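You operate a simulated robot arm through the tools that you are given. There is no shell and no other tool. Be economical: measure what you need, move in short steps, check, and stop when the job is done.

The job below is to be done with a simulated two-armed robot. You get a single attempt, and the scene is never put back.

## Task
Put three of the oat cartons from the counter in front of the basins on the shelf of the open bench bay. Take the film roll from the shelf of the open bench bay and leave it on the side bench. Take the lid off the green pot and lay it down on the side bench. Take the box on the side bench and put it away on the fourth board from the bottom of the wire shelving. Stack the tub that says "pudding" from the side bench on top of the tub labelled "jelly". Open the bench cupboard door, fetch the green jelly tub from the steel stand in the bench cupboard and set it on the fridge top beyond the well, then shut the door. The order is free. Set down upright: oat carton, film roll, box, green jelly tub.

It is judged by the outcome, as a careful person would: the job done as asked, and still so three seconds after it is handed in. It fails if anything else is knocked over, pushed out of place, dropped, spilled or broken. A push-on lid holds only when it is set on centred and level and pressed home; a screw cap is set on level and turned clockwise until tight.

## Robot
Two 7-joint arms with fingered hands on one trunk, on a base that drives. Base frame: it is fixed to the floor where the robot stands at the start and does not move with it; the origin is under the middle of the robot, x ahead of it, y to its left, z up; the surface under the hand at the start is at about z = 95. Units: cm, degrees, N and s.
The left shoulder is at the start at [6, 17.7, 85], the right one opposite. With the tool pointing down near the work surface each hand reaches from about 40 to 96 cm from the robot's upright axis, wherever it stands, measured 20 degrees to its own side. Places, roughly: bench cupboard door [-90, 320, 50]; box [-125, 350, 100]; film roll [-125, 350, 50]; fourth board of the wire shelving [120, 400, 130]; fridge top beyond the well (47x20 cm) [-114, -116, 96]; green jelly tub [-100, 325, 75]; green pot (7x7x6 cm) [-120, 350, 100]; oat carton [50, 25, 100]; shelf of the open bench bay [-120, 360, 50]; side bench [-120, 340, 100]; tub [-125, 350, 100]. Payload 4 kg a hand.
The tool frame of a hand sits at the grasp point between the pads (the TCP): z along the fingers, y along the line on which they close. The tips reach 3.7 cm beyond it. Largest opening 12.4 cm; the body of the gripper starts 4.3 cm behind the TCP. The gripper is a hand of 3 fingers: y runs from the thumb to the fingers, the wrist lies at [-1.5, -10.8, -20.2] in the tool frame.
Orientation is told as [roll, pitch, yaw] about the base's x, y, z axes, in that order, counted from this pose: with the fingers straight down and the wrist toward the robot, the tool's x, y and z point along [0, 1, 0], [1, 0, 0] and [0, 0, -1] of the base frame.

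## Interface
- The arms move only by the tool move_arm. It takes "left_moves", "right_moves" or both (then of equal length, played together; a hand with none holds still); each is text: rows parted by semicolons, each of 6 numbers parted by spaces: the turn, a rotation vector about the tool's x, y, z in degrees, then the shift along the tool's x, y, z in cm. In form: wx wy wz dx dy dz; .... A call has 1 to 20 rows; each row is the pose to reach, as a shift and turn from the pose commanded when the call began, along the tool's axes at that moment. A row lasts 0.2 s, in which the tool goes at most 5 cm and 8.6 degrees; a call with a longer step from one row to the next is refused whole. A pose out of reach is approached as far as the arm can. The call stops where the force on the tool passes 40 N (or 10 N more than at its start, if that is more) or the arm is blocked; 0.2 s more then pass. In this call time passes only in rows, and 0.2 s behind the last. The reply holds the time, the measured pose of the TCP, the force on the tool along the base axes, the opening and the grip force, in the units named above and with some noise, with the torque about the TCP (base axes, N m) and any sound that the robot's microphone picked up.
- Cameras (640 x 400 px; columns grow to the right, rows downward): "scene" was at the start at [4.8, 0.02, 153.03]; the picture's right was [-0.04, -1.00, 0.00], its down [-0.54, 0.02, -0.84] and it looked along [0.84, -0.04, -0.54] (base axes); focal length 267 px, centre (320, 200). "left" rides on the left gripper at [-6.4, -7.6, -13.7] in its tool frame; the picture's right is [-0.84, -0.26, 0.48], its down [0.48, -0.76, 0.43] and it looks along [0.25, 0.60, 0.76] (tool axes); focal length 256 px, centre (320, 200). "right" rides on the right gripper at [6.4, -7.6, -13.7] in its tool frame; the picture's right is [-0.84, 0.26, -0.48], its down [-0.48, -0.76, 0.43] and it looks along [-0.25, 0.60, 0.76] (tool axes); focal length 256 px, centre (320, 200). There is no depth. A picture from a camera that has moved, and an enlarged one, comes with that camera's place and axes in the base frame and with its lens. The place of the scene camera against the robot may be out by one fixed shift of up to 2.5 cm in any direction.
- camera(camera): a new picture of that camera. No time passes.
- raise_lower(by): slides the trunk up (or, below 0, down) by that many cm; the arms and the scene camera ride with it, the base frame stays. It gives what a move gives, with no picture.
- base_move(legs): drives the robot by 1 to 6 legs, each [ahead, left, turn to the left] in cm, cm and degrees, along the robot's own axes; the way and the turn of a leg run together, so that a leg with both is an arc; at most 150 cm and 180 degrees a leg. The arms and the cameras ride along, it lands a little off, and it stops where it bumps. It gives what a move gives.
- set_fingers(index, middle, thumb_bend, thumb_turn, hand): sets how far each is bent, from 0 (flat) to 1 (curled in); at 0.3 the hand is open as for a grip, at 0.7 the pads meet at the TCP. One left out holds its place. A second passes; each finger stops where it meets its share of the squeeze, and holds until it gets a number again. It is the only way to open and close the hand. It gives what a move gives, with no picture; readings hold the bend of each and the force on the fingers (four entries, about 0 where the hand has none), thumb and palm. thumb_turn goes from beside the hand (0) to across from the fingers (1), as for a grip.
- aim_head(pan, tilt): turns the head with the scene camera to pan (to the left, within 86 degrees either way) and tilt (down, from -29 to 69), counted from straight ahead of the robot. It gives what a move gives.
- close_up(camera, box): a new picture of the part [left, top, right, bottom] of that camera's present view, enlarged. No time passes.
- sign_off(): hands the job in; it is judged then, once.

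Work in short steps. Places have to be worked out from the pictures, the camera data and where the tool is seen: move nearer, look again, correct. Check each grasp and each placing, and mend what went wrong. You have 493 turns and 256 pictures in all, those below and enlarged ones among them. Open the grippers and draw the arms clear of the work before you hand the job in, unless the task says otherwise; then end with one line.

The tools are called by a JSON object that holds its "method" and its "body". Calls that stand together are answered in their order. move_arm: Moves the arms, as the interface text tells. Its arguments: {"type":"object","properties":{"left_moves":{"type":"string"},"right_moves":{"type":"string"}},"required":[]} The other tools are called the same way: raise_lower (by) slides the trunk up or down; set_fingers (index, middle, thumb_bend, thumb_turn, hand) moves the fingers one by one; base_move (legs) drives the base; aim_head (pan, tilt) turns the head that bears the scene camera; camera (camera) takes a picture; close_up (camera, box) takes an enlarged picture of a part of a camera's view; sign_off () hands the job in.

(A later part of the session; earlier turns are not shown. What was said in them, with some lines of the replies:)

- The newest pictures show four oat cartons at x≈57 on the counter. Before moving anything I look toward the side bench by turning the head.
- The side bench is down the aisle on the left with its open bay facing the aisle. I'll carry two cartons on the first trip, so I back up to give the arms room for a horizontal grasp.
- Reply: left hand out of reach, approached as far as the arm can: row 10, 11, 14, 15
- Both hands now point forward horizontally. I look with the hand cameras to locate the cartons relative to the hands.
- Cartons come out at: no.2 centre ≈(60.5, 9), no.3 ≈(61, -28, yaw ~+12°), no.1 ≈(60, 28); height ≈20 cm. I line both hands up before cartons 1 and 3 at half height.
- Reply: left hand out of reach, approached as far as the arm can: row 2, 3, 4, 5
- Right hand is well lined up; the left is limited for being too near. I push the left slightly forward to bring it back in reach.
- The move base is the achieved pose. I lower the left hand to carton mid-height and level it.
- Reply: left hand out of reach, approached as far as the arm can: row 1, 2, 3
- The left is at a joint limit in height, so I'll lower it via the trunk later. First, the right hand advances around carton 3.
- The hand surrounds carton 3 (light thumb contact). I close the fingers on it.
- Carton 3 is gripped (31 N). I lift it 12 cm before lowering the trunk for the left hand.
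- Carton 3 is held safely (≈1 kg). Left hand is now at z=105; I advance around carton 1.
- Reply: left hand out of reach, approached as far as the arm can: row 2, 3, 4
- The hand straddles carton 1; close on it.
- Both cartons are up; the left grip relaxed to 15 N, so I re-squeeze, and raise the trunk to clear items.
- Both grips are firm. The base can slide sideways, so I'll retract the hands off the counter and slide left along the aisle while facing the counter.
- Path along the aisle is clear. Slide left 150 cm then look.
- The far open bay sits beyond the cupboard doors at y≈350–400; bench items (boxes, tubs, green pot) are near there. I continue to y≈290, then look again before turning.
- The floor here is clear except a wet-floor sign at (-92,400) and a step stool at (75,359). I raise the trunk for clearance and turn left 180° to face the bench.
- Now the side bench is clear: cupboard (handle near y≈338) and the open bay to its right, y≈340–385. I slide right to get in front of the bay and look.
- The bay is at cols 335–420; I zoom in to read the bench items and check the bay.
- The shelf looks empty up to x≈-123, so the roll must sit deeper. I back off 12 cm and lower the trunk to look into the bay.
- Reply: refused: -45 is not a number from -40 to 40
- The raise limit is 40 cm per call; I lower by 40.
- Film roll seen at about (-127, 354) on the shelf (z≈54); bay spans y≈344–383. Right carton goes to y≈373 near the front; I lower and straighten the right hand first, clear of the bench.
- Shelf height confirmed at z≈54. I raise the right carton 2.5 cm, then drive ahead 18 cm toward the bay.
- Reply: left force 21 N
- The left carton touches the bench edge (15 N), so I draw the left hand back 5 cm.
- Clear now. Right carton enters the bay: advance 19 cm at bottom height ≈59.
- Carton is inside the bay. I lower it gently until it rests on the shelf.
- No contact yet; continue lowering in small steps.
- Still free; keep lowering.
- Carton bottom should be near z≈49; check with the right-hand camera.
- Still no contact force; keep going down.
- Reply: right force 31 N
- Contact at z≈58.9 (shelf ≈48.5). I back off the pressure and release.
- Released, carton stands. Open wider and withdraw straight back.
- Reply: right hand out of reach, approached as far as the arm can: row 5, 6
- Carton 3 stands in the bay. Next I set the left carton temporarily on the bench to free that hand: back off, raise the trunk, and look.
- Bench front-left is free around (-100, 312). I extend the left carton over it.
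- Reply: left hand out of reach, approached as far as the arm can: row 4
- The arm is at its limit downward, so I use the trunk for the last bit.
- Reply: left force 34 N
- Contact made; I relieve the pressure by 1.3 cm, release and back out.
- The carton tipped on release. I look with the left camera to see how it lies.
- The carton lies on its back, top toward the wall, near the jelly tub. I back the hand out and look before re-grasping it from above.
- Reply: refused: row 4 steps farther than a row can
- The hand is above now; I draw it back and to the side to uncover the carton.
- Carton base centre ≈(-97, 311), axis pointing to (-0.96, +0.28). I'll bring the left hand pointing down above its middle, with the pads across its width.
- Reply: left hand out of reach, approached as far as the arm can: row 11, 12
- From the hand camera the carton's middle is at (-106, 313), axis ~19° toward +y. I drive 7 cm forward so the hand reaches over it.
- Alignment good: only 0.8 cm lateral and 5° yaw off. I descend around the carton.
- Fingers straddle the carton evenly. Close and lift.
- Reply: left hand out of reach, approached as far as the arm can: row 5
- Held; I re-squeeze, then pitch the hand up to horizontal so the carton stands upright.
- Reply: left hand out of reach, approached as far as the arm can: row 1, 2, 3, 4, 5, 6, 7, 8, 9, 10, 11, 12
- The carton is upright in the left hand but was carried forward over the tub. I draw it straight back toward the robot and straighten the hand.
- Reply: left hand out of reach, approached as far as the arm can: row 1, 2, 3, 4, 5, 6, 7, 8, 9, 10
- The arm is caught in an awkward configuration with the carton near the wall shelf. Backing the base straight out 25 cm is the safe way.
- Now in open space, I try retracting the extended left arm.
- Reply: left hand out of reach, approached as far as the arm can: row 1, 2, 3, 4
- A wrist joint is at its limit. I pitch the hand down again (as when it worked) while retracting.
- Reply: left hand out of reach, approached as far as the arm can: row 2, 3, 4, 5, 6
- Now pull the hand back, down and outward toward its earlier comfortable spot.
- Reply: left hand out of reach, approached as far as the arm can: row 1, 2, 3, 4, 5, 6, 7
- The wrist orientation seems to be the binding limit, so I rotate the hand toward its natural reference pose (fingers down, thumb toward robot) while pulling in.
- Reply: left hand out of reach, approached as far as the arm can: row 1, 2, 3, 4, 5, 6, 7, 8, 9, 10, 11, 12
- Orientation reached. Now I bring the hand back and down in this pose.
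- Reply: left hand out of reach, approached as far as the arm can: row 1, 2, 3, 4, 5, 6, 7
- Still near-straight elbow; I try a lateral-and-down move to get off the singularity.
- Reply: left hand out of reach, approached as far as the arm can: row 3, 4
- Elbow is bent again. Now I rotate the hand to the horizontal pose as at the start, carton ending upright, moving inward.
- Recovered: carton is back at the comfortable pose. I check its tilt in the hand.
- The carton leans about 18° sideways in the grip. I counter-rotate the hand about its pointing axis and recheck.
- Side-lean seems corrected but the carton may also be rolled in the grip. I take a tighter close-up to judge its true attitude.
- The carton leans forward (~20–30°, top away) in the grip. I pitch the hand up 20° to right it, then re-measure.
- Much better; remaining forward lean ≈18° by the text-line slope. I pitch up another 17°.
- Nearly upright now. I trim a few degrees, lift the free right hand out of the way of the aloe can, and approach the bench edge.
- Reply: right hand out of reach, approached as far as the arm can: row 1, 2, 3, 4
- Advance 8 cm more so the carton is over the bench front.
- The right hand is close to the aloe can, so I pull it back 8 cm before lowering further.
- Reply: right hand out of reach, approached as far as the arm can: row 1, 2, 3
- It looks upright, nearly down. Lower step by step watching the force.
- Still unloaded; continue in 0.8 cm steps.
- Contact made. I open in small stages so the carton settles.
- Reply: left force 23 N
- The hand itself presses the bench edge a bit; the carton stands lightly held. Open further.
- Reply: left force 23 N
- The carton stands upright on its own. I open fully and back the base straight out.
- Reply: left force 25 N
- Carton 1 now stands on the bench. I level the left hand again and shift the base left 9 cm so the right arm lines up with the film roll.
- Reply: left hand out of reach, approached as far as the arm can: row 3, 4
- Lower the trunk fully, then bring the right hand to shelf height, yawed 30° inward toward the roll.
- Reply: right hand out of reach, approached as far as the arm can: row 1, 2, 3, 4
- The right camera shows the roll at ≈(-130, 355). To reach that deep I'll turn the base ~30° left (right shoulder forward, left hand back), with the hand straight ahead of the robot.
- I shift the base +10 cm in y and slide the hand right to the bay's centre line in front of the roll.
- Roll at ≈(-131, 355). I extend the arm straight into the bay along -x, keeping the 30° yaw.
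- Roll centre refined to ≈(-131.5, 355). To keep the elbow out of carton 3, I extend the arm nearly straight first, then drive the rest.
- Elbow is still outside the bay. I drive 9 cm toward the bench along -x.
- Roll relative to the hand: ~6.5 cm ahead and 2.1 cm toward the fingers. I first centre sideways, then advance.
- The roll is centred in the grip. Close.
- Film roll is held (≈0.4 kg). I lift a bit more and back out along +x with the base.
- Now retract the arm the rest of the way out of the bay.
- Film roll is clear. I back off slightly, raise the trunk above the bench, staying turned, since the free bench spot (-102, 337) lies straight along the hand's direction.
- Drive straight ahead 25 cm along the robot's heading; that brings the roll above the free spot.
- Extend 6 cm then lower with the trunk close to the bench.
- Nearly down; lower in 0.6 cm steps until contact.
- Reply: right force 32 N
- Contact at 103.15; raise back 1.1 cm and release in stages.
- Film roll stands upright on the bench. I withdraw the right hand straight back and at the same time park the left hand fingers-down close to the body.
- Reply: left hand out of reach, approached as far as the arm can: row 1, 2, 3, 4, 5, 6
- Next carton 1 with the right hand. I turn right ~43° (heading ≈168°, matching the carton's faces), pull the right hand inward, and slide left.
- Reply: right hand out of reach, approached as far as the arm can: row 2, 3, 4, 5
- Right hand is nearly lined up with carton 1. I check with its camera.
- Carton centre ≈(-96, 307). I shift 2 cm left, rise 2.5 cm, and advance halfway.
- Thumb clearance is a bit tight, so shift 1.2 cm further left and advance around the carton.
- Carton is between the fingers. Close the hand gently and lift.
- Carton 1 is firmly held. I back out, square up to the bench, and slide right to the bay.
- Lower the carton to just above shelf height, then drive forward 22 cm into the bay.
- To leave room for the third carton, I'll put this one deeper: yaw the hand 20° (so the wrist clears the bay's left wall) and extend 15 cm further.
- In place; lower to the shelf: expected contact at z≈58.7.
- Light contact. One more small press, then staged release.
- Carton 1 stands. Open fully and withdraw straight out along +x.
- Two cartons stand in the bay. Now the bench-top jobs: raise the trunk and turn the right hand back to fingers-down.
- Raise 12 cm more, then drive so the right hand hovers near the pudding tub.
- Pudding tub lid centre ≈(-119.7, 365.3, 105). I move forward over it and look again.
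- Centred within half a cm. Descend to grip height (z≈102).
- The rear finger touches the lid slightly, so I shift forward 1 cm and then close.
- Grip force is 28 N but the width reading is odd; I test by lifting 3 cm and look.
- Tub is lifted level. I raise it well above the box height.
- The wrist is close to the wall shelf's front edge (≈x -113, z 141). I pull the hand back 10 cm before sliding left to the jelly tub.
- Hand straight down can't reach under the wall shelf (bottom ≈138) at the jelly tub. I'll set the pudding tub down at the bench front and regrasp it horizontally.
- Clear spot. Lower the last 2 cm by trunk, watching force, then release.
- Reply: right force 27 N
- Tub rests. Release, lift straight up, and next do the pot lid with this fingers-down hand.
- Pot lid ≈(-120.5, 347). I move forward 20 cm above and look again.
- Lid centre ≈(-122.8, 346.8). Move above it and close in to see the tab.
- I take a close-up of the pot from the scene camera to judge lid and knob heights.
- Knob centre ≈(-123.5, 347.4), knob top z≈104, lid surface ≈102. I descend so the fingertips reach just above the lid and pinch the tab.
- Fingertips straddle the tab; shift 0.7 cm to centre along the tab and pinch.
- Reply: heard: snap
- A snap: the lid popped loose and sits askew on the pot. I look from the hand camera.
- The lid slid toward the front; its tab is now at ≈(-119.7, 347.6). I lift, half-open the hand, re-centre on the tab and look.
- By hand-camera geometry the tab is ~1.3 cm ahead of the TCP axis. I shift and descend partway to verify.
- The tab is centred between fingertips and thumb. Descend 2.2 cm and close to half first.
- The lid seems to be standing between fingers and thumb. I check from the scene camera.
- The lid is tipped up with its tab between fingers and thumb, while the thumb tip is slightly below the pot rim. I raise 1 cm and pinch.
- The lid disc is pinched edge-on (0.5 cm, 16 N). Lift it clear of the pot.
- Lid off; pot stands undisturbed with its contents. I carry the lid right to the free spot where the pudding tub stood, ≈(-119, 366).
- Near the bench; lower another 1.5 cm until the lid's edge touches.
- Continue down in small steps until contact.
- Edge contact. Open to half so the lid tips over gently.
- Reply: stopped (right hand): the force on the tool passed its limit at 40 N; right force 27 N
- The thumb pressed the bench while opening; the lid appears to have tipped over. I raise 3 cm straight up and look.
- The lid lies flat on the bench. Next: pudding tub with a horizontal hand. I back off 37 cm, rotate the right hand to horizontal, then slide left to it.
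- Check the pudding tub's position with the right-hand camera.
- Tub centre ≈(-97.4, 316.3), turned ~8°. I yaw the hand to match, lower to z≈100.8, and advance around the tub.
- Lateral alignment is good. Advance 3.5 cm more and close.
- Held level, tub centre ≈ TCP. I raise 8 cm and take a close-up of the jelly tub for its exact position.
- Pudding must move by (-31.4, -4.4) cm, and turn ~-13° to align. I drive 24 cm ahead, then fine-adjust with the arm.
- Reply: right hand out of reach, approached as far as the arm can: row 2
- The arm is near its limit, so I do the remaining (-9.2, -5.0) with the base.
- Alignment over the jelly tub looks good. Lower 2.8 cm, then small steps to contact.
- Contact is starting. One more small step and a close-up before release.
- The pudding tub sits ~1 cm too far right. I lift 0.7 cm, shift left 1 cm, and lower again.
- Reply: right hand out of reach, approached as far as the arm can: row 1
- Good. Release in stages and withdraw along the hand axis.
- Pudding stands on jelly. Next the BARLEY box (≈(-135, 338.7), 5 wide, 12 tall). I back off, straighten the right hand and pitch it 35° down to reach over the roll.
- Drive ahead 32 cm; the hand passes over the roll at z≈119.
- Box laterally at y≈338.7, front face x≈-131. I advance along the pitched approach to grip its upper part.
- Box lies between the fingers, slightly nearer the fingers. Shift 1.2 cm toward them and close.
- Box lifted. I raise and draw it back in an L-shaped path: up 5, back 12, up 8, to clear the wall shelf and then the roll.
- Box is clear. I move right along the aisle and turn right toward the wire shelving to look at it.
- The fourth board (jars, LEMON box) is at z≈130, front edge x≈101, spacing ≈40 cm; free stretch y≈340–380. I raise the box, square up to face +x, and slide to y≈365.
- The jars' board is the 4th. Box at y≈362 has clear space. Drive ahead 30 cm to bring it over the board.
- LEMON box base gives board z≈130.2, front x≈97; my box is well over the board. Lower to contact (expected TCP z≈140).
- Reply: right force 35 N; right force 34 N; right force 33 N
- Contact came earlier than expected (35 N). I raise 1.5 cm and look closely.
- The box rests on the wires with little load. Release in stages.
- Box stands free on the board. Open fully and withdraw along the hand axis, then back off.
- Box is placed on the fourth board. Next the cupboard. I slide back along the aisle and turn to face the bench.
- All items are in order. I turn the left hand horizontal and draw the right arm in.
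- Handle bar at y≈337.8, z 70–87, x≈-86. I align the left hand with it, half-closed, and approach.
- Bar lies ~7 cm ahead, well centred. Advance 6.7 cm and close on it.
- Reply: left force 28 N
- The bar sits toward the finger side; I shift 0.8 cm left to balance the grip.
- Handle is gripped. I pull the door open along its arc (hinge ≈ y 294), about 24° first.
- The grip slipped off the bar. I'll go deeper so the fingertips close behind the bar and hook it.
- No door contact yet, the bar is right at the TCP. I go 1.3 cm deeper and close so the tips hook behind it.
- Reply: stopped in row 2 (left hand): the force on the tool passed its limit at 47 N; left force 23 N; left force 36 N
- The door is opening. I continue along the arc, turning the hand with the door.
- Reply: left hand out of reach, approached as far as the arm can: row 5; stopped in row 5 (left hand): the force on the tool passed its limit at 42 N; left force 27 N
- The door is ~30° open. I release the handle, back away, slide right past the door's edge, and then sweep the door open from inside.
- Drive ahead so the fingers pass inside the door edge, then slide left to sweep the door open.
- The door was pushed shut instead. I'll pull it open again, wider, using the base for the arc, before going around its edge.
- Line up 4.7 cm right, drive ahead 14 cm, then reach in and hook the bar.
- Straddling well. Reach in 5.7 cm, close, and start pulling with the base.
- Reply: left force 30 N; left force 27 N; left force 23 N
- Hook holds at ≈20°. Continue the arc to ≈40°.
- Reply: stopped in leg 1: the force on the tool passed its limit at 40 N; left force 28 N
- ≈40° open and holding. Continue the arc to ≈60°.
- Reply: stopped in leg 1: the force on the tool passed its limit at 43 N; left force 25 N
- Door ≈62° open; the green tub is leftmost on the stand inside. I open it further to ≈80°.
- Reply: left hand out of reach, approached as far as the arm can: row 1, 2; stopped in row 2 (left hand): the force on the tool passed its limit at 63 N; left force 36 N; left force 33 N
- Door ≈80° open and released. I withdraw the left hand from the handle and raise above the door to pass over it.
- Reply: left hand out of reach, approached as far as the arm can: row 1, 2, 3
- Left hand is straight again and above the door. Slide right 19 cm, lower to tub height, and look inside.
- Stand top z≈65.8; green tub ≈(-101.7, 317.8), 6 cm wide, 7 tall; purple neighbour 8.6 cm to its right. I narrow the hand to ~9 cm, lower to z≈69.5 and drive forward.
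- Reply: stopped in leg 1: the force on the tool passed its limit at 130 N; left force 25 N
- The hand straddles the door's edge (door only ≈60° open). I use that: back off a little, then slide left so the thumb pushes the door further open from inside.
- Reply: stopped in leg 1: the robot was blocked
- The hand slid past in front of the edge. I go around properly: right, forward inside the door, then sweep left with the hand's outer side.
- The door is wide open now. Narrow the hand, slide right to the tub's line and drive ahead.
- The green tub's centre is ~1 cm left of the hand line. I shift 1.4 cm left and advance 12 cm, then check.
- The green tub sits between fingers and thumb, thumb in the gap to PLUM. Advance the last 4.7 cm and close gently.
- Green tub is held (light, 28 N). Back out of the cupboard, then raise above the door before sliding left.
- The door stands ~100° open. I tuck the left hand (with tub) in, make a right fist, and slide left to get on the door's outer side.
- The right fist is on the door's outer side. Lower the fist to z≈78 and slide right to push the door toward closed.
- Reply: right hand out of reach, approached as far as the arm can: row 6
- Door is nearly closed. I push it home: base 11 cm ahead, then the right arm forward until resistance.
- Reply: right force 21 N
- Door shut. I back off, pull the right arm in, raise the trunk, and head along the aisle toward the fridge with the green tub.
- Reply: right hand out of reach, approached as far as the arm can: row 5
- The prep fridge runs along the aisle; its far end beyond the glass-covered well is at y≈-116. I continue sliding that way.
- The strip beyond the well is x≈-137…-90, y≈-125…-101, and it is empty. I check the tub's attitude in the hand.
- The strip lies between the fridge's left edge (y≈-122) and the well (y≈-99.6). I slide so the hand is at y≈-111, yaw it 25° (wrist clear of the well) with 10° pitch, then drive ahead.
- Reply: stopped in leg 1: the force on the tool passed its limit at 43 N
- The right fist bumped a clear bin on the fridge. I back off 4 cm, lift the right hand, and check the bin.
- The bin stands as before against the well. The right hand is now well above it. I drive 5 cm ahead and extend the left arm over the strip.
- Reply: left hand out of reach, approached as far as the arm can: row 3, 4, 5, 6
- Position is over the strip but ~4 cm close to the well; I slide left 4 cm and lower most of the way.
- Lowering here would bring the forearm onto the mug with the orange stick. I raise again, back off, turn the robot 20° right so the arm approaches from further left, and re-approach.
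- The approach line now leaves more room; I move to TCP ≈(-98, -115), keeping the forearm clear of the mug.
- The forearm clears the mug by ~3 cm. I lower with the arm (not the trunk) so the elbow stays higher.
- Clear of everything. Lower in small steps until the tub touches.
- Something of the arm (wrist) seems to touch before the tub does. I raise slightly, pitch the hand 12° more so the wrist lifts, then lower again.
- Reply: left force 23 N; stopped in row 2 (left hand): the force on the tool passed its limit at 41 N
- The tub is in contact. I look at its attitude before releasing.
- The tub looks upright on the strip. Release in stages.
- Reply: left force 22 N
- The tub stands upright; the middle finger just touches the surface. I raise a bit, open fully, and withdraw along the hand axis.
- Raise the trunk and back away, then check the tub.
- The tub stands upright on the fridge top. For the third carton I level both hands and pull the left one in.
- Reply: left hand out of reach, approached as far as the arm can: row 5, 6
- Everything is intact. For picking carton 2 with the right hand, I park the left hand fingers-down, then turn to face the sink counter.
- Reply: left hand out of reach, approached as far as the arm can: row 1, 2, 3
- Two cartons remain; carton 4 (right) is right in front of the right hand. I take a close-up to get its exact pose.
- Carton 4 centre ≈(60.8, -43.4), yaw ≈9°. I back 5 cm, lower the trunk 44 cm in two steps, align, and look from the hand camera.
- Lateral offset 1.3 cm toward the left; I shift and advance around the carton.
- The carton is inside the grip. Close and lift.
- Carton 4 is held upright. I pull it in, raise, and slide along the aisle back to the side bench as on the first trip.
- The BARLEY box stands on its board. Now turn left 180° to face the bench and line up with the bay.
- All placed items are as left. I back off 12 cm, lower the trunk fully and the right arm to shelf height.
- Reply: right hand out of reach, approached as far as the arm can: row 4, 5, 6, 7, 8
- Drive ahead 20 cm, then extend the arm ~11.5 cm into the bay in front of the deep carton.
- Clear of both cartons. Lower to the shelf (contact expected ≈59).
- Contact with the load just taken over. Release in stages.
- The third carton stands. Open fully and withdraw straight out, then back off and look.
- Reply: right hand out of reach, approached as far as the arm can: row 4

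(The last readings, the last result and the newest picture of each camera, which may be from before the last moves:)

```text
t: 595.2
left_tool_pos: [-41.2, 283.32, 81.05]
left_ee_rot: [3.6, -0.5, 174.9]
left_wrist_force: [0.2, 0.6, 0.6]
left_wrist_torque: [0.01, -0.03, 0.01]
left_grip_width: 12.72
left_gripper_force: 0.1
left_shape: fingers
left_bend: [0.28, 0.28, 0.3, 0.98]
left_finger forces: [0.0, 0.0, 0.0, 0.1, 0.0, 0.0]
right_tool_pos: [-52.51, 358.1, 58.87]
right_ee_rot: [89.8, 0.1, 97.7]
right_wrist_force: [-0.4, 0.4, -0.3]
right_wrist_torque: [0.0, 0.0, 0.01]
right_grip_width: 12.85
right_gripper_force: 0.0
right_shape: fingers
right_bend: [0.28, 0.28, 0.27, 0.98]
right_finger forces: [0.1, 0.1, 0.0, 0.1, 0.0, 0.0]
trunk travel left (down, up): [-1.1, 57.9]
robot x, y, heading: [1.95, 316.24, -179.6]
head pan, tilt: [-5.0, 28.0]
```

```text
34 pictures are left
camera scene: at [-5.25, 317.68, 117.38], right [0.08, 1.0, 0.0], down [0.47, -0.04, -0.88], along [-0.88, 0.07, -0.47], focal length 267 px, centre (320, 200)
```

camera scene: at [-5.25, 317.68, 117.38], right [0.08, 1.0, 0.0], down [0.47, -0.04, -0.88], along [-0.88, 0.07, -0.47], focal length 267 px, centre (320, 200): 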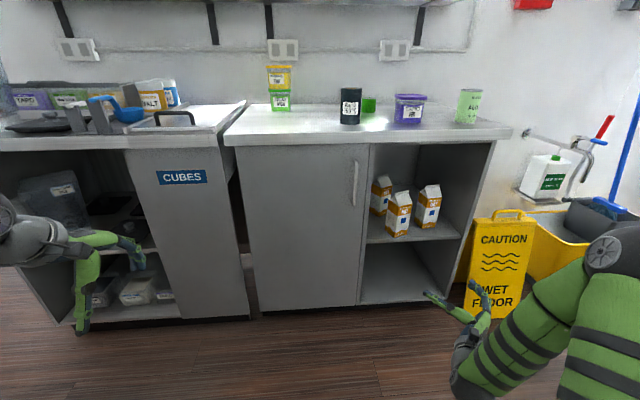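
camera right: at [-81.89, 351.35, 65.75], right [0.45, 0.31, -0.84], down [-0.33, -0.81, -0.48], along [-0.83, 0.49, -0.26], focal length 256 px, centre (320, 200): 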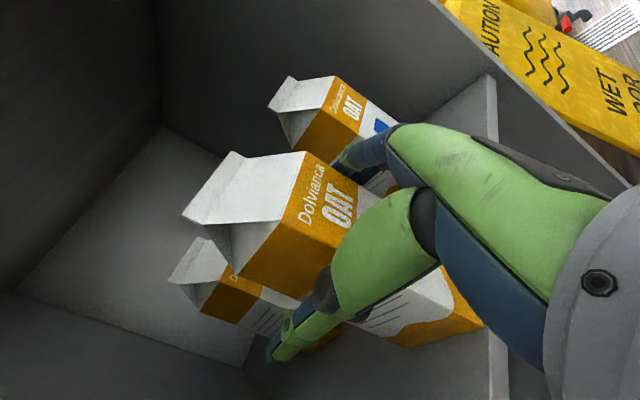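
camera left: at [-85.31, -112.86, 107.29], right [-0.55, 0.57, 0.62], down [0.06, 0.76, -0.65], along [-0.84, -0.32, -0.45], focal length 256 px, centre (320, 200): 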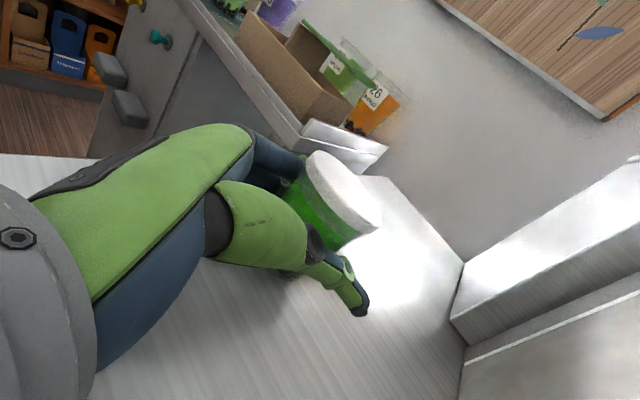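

All three cartons stand in the bay. I zoom to verify door closure and the bench items.

{"method": "close_up", "body": {"camera": "scene", "box": [210, 60, 530, 320]}}

{"method": "raise_lower", "body": {"by": 40}}

{"method": "aim_head", "body": {"pan": -8, "tilt": 35}}

{"method": "close_up", "body": {"camera": "scene", "box": [200, 100, 480, 290]}}

```text
1.54 times, centred on (370, 190) of scene
camera zoom: at [-5.25, 317.68, 117.38], right [0.08, 1.0, 0.0], down [0.47, -0.04, -0.88], along [-0.88, 0.07, -0.47], focal length 410 px, centre (243, 215)
```

zoom: 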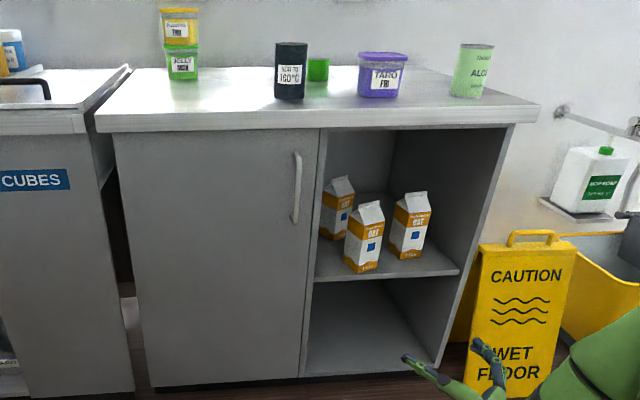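

```text
t: 599.1
left_tool_pos: [-41.18, 283.39, 121.03]
left_ee_rot: [3.7, -0.5, 174.9]
left_wrist_force: [-0.4, 0.2, 0.3]
left_wrist_torque: [0.01, 0.02, -0.02]
left_grip_width: 12.71
left_gripper_force: 0.1
left_shape: fingers
left_bend: [0.28, 0.28, 0.3, 0.98]
left_finger forces: [0.1, 0.0, 0.1, 0.0, 0.1, 0.0]
right_tool_pos: [-52.43, 358.09, 98.8]
right_ee_rot: [89.8, 0.1, 97.5]
right_wrist_force: [0.7, 0.0, 1.1]
right_wrist_torque: [0.0, 0.0, -0.03]
right_grip_width: 12.85
right_gripper_force: 0.0
right_shape: fingers
right_bend: [0.28, 0.28, 0.27, 0.98]
right_finger forces: [0.0, 0.0, 0.1, 0.1, 0.1, 0.0]
trunk travel left (down, up): [-41.1, 17.9]
robot x, y, heading: [2.01, 316.53, -180.1]
head pan, tilt: [-5.0, 28.0]
```

```text
t: 599.7
left_tool_pos: [-41.15, 283.35, 121.07]
left_ee_rot: [3.7, -0.4, 175.0]
left_wrist_force: [-0.8, 0.7, 0.1]
left_wrist_torque: [-0.01, -0.01, 0.04]
left_grip_width: 12.73
left_gripper_force: 0.1
left_shape: fingers
left_bend: [0.28, 0.28, 0.3, 0.98]
left_finger forces: [0.0, 0.1, 0.1, 0.0, 0.1, 0.0]
right_tool_pos: [-52.56, 357.88, 98.9]
right_ee_rot: [89.9, 0.2, 97.6]
right_wrist_force: [0.2, -0.2, 0.6]
right_wrist_torque: [-0.04, 0.02, 0.01]
right_grip_width: 12.87
right_gripper_force: 0.1
right_shape: fingers
right_bend: [0.28, 0.28, 0.27, 0.98]
right_finger forces: [0.0, 0.0, 0.2, 0.1, 0.0, 0.0]
trunk travel left (down, up): [-41.1, 17.9]
robot x, y, heading: [1.96, 316.31, -179.7]
head pan, tilt: [-8.0, 35.0]
```

```text
2.11 times, centred on (340, 195) of scene
camera zoom: at [-4.88, 318.11, 156.29], right [0.13, 0.99, 0.0], down [0.57, -0.08, -0.82], along [-0.81, 0.11, -0.57], focal length 562 px, centre (278, 210)
```

zoom: 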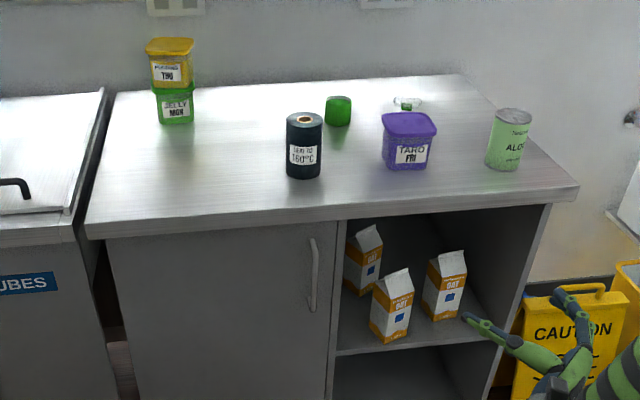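

Everything checks out: three cartons in the bay, film roll, lid and stacked tubs on the bench, and the door shut. The hands are open and clear, so I hand in.

{"method": "sign_off", "body": {}}

```text
The job is handed in.
```

I finished every part of the job and handed it in; the last pictures showed the bench items, the bay and the shut cupboard door in order. On the way I knocked over one oat carton and later stood it upright, the pot slid about 1 cm when its lid came off, and my fist bumped a clear bin on the fridge without visibly moving it.
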